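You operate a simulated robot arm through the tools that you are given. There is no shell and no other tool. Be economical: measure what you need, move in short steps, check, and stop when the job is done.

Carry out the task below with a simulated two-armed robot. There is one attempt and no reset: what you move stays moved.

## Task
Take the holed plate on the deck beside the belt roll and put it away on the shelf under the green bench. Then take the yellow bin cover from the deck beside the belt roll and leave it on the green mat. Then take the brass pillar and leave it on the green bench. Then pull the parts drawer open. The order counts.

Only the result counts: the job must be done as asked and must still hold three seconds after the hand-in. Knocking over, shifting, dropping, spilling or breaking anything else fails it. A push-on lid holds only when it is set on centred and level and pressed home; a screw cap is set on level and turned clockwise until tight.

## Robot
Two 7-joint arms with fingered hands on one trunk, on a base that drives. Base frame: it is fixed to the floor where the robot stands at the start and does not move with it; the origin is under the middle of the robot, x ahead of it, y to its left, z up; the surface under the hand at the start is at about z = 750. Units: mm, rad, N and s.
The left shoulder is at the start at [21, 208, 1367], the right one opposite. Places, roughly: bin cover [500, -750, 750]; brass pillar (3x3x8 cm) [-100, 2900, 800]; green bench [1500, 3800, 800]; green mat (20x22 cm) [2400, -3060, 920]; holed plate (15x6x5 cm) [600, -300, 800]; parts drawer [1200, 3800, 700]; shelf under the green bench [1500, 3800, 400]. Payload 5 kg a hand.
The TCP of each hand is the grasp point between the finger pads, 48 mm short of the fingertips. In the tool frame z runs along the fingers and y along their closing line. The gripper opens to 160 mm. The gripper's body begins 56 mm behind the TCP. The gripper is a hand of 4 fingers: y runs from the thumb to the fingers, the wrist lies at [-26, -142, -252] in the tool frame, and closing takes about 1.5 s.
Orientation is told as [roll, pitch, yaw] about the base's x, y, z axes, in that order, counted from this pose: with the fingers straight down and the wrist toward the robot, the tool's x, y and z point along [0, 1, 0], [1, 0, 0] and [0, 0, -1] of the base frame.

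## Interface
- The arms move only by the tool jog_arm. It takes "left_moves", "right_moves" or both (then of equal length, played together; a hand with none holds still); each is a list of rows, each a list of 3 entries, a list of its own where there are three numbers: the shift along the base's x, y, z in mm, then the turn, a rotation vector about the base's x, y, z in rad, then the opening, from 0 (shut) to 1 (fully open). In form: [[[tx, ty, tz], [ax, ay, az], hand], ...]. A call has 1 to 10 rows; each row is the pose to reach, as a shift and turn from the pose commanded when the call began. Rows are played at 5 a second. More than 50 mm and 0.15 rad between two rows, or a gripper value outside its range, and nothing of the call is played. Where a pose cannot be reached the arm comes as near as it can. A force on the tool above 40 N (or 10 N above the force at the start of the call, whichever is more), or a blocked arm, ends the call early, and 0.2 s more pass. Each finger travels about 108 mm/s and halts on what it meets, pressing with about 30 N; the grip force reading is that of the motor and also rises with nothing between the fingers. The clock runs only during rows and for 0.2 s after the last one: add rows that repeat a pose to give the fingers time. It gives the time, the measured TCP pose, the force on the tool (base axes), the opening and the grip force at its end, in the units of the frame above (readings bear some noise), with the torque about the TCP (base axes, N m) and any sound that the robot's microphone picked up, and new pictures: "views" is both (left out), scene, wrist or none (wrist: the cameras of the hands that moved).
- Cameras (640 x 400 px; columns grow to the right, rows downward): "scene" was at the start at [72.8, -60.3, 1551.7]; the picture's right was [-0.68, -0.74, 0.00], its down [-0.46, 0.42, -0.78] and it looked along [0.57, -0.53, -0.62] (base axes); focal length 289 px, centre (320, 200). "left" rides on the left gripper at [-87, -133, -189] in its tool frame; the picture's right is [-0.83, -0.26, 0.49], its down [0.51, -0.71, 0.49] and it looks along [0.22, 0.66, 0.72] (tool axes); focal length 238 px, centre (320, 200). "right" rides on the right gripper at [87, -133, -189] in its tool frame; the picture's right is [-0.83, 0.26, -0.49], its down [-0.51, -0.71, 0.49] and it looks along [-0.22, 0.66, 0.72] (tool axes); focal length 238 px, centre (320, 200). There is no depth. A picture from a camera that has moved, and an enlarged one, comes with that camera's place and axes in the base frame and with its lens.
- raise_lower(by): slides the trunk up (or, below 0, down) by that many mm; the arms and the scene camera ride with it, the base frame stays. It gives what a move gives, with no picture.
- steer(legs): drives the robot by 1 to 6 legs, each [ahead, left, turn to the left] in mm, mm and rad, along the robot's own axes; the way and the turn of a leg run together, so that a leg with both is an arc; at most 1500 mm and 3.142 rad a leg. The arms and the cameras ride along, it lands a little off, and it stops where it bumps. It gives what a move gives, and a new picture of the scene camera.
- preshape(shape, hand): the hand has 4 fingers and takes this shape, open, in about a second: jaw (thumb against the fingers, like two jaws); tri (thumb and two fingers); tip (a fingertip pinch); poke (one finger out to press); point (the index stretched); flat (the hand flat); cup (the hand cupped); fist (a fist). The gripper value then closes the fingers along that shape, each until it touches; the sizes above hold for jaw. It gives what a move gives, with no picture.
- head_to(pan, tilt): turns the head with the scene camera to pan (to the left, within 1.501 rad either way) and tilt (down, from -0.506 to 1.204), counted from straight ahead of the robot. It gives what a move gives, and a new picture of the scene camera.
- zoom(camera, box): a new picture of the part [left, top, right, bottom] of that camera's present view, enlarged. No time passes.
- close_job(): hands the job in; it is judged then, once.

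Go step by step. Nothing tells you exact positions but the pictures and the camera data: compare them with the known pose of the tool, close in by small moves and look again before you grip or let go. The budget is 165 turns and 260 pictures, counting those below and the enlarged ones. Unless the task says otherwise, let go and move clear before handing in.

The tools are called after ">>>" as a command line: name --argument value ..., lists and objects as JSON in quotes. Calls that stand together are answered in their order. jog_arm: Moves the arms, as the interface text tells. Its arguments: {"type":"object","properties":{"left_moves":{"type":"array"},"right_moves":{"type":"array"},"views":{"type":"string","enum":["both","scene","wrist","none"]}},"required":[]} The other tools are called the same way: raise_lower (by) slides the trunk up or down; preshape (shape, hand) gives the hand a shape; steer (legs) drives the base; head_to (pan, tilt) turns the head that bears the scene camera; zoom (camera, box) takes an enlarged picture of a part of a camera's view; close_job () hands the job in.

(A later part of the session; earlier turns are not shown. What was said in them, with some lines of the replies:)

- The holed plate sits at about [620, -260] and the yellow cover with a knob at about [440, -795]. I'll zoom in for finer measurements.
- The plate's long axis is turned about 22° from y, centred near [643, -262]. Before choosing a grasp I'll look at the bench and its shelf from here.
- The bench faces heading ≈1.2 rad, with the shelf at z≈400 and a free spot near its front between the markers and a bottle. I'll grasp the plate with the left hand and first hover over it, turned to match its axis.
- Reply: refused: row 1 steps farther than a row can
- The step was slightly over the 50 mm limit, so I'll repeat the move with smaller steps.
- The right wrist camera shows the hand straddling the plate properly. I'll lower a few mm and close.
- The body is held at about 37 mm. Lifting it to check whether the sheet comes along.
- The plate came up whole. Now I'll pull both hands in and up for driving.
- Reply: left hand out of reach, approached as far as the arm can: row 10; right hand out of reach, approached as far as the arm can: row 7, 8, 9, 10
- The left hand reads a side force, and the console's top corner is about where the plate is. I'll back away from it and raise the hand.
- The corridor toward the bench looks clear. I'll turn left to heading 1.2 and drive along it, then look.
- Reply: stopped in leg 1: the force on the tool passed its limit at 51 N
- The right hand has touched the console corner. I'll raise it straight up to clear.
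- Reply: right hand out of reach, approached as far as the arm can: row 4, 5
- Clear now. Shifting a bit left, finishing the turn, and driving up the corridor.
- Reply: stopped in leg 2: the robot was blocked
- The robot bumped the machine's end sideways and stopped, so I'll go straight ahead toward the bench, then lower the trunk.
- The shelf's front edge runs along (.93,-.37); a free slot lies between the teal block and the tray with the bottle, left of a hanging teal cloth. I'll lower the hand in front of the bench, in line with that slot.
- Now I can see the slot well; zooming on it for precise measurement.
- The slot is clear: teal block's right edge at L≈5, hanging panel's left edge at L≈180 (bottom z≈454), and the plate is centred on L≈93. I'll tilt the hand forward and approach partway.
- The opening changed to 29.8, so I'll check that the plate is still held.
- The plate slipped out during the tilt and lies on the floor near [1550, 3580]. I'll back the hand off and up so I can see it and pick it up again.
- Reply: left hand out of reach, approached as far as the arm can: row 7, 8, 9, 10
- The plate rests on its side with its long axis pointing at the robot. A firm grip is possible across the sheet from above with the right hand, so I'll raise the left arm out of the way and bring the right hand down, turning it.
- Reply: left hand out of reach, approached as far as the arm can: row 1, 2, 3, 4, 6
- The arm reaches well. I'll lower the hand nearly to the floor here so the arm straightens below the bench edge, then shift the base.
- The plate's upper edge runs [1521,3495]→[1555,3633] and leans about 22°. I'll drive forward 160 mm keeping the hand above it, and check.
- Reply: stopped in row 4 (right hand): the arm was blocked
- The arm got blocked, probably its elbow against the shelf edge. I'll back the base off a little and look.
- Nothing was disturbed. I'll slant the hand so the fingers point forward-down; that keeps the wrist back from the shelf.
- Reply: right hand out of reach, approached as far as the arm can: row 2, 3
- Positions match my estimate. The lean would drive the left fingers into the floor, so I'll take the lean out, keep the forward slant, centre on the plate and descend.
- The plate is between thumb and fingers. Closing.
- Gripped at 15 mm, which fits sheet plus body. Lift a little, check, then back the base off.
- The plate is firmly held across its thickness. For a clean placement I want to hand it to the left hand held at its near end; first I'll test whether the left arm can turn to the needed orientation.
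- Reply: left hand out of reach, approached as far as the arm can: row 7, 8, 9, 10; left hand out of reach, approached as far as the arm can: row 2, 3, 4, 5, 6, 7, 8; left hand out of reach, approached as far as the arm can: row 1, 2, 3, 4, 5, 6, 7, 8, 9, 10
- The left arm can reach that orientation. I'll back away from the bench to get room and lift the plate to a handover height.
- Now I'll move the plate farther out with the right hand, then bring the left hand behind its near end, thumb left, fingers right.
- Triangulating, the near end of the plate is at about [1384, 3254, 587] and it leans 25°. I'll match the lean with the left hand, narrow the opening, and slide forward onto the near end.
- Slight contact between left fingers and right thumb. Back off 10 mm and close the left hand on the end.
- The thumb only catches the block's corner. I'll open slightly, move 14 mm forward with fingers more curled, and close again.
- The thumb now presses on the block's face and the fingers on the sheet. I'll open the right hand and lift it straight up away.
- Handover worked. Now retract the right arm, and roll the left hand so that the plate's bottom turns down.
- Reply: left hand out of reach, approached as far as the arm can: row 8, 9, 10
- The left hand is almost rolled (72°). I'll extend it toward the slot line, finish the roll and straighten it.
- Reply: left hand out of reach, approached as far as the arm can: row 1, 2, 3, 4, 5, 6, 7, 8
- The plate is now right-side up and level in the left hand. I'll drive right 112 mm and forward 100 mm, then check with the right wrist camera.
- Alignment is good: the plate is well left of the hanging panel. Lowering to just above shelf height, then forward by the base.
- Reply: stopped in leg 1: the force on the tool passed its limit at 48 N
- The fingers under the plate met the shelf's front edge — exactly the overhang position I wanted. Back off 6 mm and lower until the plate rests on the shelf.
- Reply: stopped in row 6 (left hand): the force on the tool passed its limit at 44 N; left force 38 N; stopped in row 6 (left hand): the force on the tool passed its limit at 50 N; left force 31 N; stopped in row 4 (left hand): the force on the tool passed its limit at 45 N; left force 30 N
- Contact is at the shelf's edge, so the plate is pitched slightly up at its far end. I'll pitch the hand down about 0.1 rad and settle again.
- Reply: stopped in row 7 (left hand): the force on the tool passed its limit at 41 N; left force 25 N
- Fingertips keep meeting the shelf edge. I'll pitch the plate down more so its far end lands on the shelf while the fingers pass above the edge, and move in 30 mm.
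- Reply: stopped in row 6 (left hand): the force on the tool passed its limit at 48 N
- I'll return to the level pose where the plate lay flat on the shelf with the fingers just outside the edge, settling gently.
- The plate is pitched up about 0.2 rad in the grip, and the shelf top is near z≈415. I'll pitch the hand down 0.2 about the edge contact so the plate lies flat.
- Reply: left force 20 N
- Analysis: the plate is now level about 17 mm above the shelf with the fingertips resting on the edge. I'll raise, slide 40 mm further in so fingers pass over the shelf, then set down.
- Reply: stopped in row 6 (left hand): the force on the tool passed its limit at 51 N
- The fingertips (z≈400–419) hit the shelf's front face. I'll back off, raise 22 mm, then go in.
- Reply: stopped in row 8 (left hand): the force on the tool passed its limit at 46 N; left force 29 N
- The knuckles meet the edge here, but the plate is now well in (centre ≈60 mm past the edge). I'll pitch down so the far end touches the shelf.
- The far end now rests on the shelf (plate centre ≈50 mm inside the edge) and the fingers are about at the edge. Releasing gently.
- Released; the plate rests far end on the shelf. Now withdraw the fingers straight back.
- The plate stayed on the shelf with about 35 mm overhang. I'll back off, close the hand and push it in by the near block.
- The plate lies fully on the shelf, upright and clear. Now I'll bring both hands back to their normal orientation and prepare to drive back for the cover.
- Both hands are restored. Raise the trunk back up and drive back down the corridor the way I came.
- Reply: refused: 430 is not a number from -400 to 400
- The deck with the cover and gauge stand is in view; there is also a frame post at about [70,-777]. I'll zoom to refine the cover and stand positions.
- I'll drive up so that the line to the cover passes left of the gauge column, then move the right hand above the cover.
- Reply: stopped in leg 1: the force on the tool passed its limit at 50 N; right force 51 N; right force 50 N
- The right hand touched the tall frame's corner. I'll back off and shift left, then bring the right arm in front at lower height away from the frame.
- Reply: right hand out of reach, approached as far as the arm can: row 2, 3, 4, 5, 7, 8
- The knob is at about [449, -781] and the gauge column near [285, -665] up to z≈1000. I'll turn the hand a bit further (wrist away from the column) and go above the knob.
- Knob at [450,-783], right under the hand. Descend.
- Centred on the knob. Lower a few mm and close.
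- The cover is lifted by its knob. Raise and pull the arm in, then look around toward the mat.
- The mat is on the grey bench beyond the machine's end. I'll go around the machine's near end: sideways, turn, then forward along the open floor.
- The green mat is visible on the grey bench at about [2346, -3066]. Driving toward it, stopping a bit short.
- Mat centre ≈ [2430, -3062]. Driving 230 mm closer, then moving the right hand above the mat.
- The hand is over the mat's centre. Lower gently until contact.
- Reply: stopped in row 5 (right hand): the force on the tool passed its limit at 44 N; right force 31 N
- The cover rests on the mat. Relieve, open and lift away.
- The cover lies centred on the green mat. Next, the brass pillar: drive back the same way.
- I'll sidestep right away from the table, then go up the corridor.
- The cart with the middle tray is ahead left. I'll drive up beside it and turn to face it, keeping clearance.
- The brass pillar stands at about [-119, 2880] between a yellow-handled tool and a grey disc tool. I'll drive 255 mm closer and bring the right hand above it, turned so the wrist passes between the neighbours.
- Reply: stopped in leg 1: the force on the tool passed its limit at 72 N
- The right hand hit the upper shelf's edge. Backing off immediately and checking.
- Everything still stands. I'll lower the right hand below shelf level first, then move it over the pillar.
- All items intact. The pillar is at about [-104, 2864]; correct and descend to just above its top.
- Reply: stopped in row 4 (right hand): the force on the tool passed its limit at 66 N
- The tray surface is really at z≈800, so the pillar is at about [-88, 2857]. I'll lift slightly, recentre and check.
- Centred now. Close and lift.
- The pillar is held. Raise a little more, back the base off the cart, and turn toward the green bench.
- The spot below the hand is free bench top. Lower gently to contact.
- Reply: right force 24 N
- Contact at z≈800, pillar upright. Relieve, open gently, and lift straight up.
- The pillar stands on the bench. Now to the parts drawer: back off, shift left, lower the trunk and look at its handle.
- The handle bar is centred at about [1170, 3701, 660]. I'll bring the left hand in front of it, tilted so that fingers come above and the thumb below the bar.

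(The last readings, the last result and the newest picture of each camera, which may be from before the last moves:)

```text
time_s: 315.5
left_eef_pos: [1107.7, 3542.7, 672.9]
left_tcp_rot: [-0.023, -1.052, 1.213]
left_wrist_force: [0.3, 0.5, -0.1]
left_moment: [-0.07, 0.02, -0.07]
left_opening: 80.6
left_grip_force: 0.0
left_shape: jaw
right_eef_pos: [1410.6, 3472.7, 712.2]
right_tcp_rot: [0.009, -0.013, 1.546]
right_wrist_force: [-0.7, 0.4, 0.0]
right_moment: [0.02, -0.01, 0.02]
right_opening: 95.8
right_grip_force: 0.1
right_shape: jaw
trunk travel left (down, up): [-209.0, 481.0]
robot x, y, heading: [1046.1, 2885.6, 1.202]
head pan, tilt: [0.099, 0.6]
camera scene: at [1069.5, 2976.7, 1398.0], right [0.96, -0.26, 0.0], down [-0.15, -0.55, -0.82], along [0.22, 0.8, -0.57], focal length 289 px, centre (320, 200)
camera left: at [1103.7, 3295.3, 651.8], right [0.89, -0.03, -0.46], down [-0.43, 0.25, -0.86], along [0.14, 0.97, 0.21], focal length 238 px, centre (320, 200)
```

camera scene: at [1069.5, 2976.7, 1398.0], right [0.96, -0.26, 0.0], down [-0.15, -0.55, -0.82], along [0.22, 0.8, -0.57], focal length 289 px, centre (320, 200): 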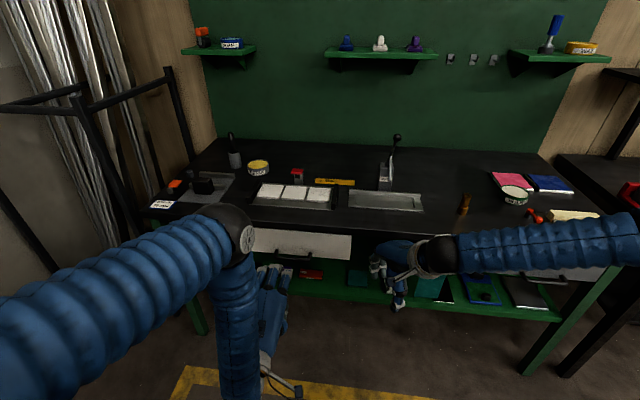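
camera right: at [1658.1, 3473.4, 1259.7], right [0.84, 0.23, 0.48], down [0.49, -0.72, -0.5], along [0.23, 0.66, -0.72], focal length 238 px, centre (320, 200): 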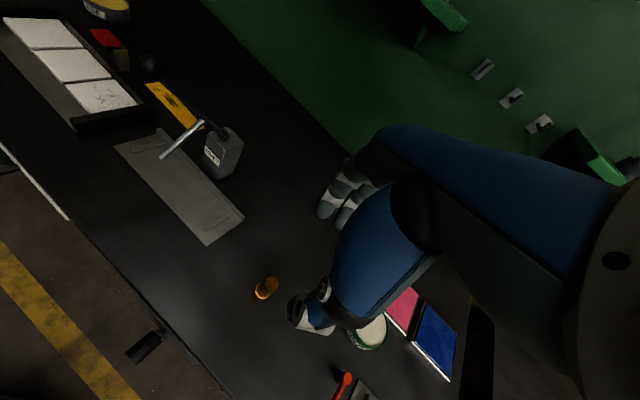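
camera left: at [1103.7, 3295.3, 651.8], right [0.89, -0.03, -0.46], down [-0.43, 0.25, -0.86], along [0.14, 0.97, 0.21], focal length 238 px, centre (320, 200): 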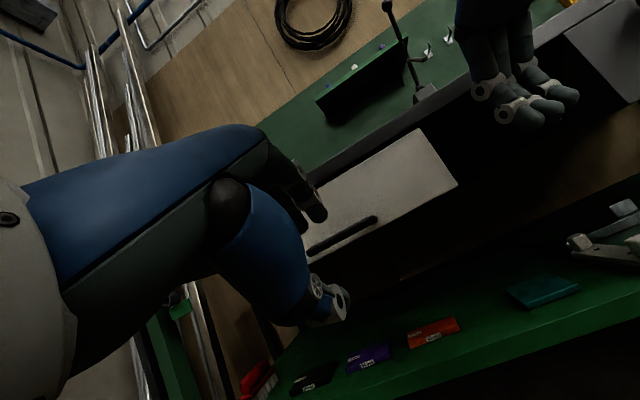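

>>> jog_arm --left_moves '[[[9, 23, 1], [0, 0, 0], 0.5], [[18, 46, 2], [0, 0, 0], 0.5], [[28, 70, 3], [0, 0, 0], 0.5], [[37, 93, 3], [0, 0, 0], 0.5], [[37, 93, 3], [0, 0, 0], 0.5]]' --views "none"

>>> zoom --camera "left" --box '[240, 150, 432, 270]'

>>> zoom --camera "scene" --box '[200, 190, 360, 290]'

```text
time_s: 316.7
left_eef_pos: [1144.4, 3632.4, 676.2]
left_tcp_rot: [-0.02, -1.051, 1.214]
left_wrist_force: [0.8, -0.6, 0.1]
left_moment: [0.01, 0.0, -0.01]
left_opening: 80.1
left_grip_force: 0.0
left_shape: jaw
right_eef_pos: [1411.5, 3472.4, 712.7]
right_tcp_rot: [0.01, -0.013, 1.546]
right_wrist_force: [-0.1, -0.6, 0.4]
right_moment: [-0.03, -0.01, -0.02]
right_opening: 95.7
right_grip_force: 0.1
right_shape: jaw
trunk travel left (down, up): [-209.0, 481.0]
robot x, y, heading: [1046.0, 2884.3, 1.208]
head pan, tilt: [0.099, 0.6]
```

```text
3.33 times, centred on (336, 210) of left
camera zoom: at [1141.1, 3386.5, 656.3], right [0.89, -0.04, -0.46], down [-0.43, 0.25, -0.86], along [0.15, 0.97, 0.21], focal length 794 px, centre (267, 167)
```

zoom: 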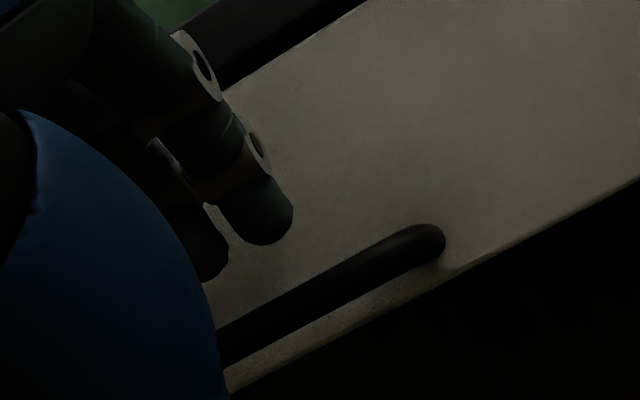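

```text
4.00 times, centred on (280, 240) of scene
camera zoom: at [1069.6, 2976.2, 1398.1], right [0.96, -0.26, 0.0], down [-0.15, -0.55, -0.82], along [0.22, 0.8, -0.57], focal length 1155 px, centre (480, 40)
```

zoom: 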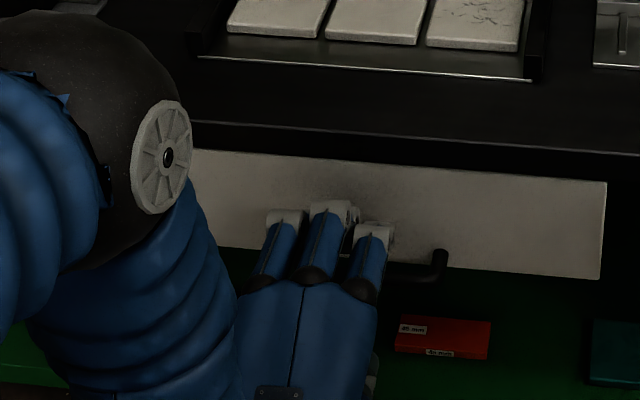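

>>> jog_arm --left_moves '[[[6, 15, 0], [0, 0, 0], 0.5], [[12, 30, 0], [0, 0, 0], 0.5], [[17, 44, 0], [0, 0, 0], 0.5], [[17, 44, 0], [0, 0, 0], 0.5]]' --views "none"

>>> zoom --camera "left" --box '[240, 150, 432, 270]'

```text
time_s: 317.3
left_eef_pos: [1151.7, 3654.2, 674.2]
left_tcp_rot: [-0.024, -1.05, 1.216]
left_wrist_force: [-12.6, -28.5, 10.6]
left_moment: [1.13, -0.52, -0.05]
left_opening: 77.0
left_grip_force: 0.2
left_shape: jaw
right_eef_pos: [1409.8, 3471.0, 712.9]
right_tcp_rot: [0.009, -0.014, 1.548]
right_wrist_force: [1.5, 0.8, 0.2]
right_moment: [-0.08, -0.01, -0.01]
right_opening: 95.7
right_grip_force: 0.1
right_shape: jaw
trunk travel left (down, up): [-209.0, 481.0]
robot x, y, heading: [1045.2, 2879.4, 1.209]
head pan, tilt: [0.099, 0.6]
stopped in row 3 (left hand): the force on the tool passed its limit at 52 N (the readings are from after the stop); the commanded pose is now the measured one
```

```text
3.33 times, centred on (336, 210) of left
camera zoom: at [1147.9, 3406.9, 653.8], right [0.89, -0.04, -0.46], down [-0.43, 0.25, -0.87], along [0.15, 0.97, 0.21], focal length 794 px, centre (267, 167)
```

zoom: 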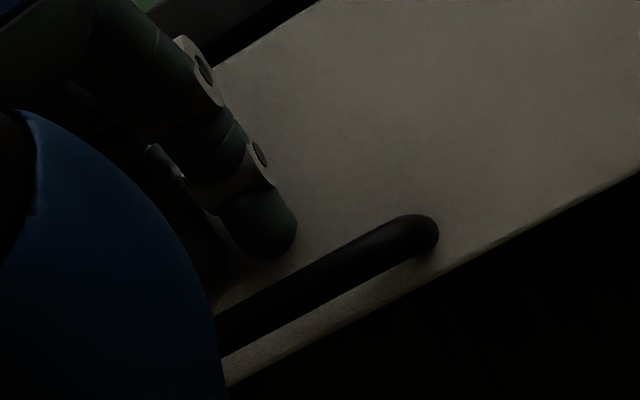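

The fingertips just touch the drawer face above the bar. Back off 4 mm and close on the bar.

>>> jog_arm --left_moves '[[[-1, -4, 0], [0, 0, 0], 0.45], [[-1, -4, 0], [0, 0, 0], 0.3], [[-1, -4, 0], [0, 0, 0], 0.1], [[-1, -4, 0], [0, 0, 0], 0], [[-1, -4, 0], [0, 0, 0], 0], [[-1, -4, 0], [0, 0, 0], 0], [[-1, -4, 0], [0, 0, 0], 0]]' --views "none"

>>> zoom --camera "left" --box '[240, 150, 432, 270]'

```text
time_s: 318.9
left_eef_pos: [1153.0, 3652.5, 674.4]
left_tcp_rot: [-0.023, -1.053, 1.214]
left_wrist_force: [1.1, 0.8, 9.7]
left_moment: [0.49, 0.16, -0.08]
left_opening: 8.8
left_grip_force: 29.5
left_shape: jaw
right_eef_pos: [1410.2, 3471.9, 712.3]
right_tcp_rot: [0.009, -0.013, 1.548]
right_wrist_force: [0.8, 0.5, 0.0]
right_moment: [-0.01, -0.01, 0.0]
right_opening: 95.8
right_grip_force: 0.0
right_shape: jaw
trunk travel left (down, up): [-209.0, 481.0]
robot x, y, heading: [1042.7, 2882.8, 1.204]
head pan, tilt: [0.099, 0.6]
```

```text
3.33 times, centred on (336, 210) of left
camera zoom: at [1148.5, 3406.0, 654.6], right [0.89, -0.04, -0.46], down [-0.43, 0.25, -0.87], along [0.15, 0.97, 0.21], focal length 794 px, centre (267, 167)
```

zoom: 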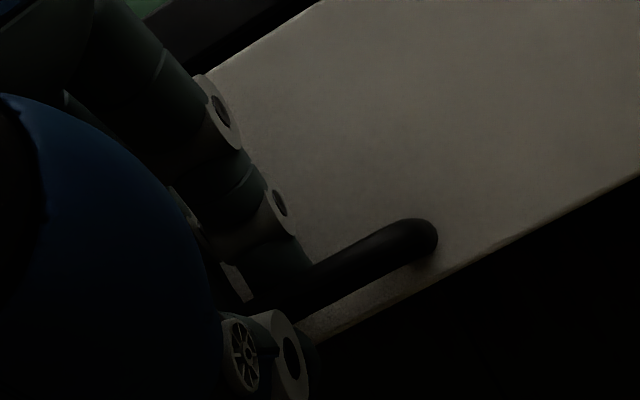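

The bar is gripped. Pull the drawer by driving the base straight back.

>>> steer --legs '[[-120, 0, 0]]'

```text
time_s: 320.1
left_eef_pos: [1106.4, 3538.6, 673.8]
left_tcp_rot: [-0.024, -1.047, 1.216]
left_wrist_force: [-10.8, 3.8, 6.5]
left_moment: [0.36, 0.17, 0.32]
left_opening: 9.2
left_grip_force: 30.2
left_shape: jaw
right_eef_pos: [1366.3, 3359.3, 713.2]
right_tcp_rot: [0.009, -0.015, 1.548]
right_wrist_force: [-0.5, -0.6, 0.3]
right_moment: [0.1, -0.05, -0.03]
right_opening: 95.8
right_grip_force: 0.0
right_shape: jaw
trunk travel left (down, up): [-209.0, 481.0]
robot x, y, heading: [998.8, 2769.7, 1.206]
head pan, tilt: [0.099, 0.6]
camera scene: at [1024.9, 2861.5, 1398.2], right [0.97, -0.26, 0.0], down [-0.15, -0.54, -0.83], along [0.22, 0.8, -0.56], focal length 289 px, centre (320, 200)
```

scene: 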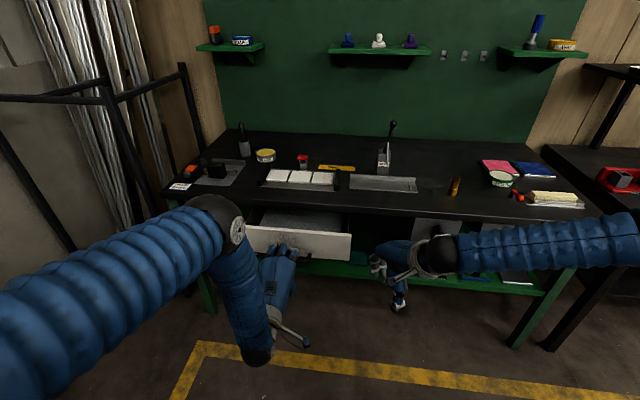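

The drawer is opening. Pull another 110 mm.

>>> steer --legs '[[-110, 0, 0]]'

```text
time_s: 321.3
left_eef_pos: [1065.4, 3434.7, 674.5]
left_tcp_rot: [-0.022, -1.049, 1.219]
left_wrist_force: [-12.7, 6.0, 7.2]
left_moment: [0.37, 0.17, 0.43]
left_opening: 9.0
left_grip_force: 29.8
left_shape: jaw
right_eef_pos: [1324.4, 3254.7, 713.9]
right_tcp_rot: [0.01, -0.014, 1.55]
right_wrist_force: [-0.4, -1.1, 0.2]
right_moment: [0.05, -0.05, 0.0]
right_opening: 95.4
right_grip_force: 0.1
right_shape: jaw
trunk travel left (down, up): [-209.0, 481.0]
robot x, y, heading: [957.7, 2662.6, 1.208]
head pan, tilt: [0.099, 0.6]
camera scene: at [984.6, 2756.5, 1398.3], right [0.97, -0.26, 0.0], down [-0.15, -0.55, -0.83], along [0.21, 0.8, -0.56], focal length 289 px, centre (320, 200)
```

scene: 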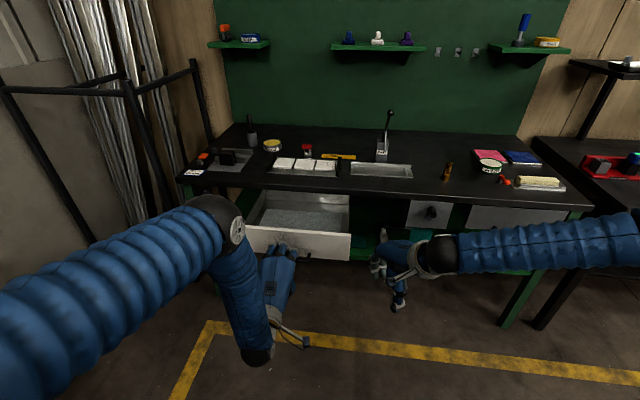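

>>> steer --legs '[[-50, 0, 0]]'

>>> jog_arm --left_moves '[[[0, 0, 0], [0, 0, 0], 0.15], [[0, 0, 0], [0, 0, 0], 0.35], [[0, 0, 0], [0, 0, 0], 0.5], [[0, 0, 0], [0, 0, 0], 0.5], [[-6, -15, 0], [0, 0, 0], 0.5], [[-15, -38, 0], [0, 0, 0], 0.5], [[-29, -74, 0], [0, 0, 0], 0.5], [[-44, -111, 0], [0, 0, 0], 0.5]]' --views "scene"

```text
time_s: 322.2
left_eef_pos: [1055.4, 3412.4, 679.5]
left_tcp_rot: [-0.016, -1.061, 1.216]
left_wrist_force: [0.4, -0.8, 10.5]
left_moment: [0.52, 0.12, 0.02]
left_opening: 8.8
left_grip_force: 30.3
left_shape: jaw
right_eef_pos: [1314.6, 3225.1, 711.5]
right_tcp_rot: [0.01, -0.012, 1.55]
right_wrist_force: [0.8, -0.2, -0.3]
right_moment: [-0.04, 0.05, 0.0]
right_opening: 95.8
right_grip_force: 0.0
right_shape: jaw
trunk travel left (down, up): [-209.0, 481.0]
robot x, y, heading: [949.0, 2631.6, 1.203]
head pan, tilt: [0.099, 0.6]
stopped in leg 1: the force on the tool passed its limit at 50 N (the readings are from after the stop); the commanded pose is now the measured one
camera scene: at [975.1, 2728.6, 1398.0], right [0.97, -0.26, 0.0], down [-0.15, -0.55, -0.82], along [0.21, 0.8, -0.57], focal length 289 px, centre (320, 200)
```

scene: 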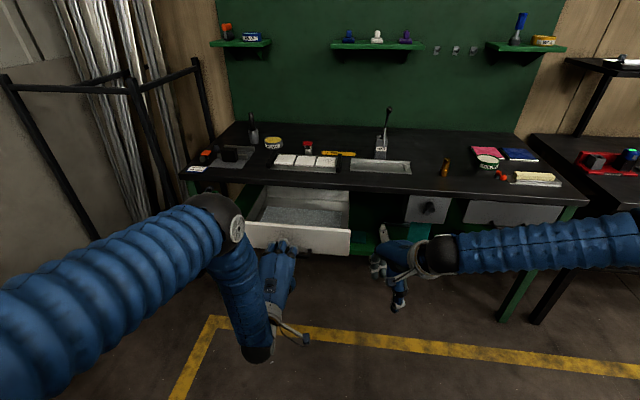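

```text
time_s: 324.0
left_eef_pos: [1009.7, 3300.0, 678.3]
left_tcp_rot: [-0.017, -1.058, 1.215]
left_wrist_force: [-0.6, 0.6, 0.2]
left_moment: [-0.04, 0.07, 0.0]
left_opening: 79.6
left_grip_force: 0.2
left_shape: jaw
right_eef_pos: [1314.7, 3224.5, 713.0]
right_tcp_rot: [0.008, -0.014, 1.553]
right_wrist_force: [-0.7, -0.4, 0.6]
right_moment: [0.01, 0.01, 0.01]
right_opening: 95.9
right_grip_force: 0.1
right_shape: jaw
trunk travel left (down, up): [-209.0, 481.0]
robot x, y, heading: [950.7, 2636.2, 1.21]
head pan, tilt: [0.099, 0.6]
camera scene: at [975.2, 2728.4, 1398.2], right [0.97, -0.26, 0.0], down [-0.15, -0.55, -0.82], along [0.21, 0.8, -0.57], focal length 289 px, centre (320, 200)
```

scene: 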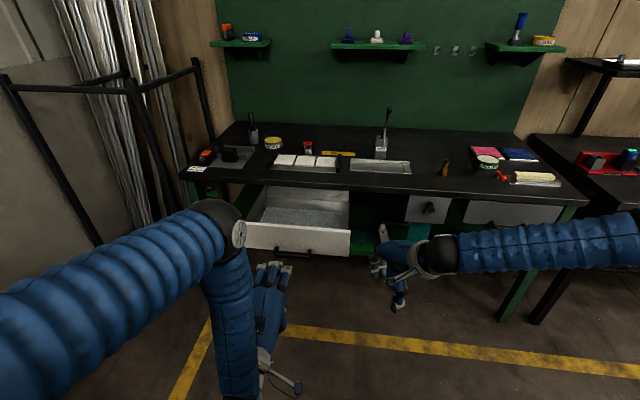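

The drawer is fully open to its stop and the hand is clear. A last check of the pillar and plate.

>>> zoom --camera "scene" --box '[350, 140, 510, 240]'

```text
4.00 times, centred on (430, 190) of scene
camera zoom: at [975.2, 2728.4, 1398.2], right [0.97, -0.26, 0.0], down [-0.15, -0.55, -0.82], along [0.21, 0.8, -0.57], focal length 1155 px, centre (-120, 240)
```

zoom: 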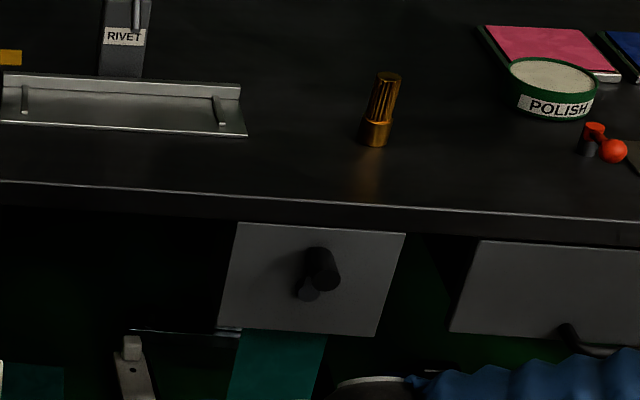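

The pillar stands upright on the bench, the plate lies on the shelf, the cover is on the mat and the drawer is open. Handing in.

>>> close_job

```text
The job is handed in.
```

I did all four steps in the order you gave and handed the job in; I don't know the judge's result yet.

- **Holed plate:** it lies upright on the shelf under the green bench. I dropped it on the floor in front of the bench on the way and had to pick it up again.
- **Yellow bin cover:** it rests in the middle of the green mat.
- **Brass pillar:** it stands upright on the green bench.
- **Parts drawer:** it is pulled open to its stop, and the hand is clear of it.

**Bumps on the way:**
- A hand touched the control console and the machine's frame.
- The robot's base nudged the end of the machine.
- The right hand knocked the upper shelf of the cart the pillar stood on, at 72 N. The hand also pressed down on the cart's tray while reaching for the pillar.

Nothing looked moved or knocked over in the pictures I took of the cart and console. I did not check the machine closely.
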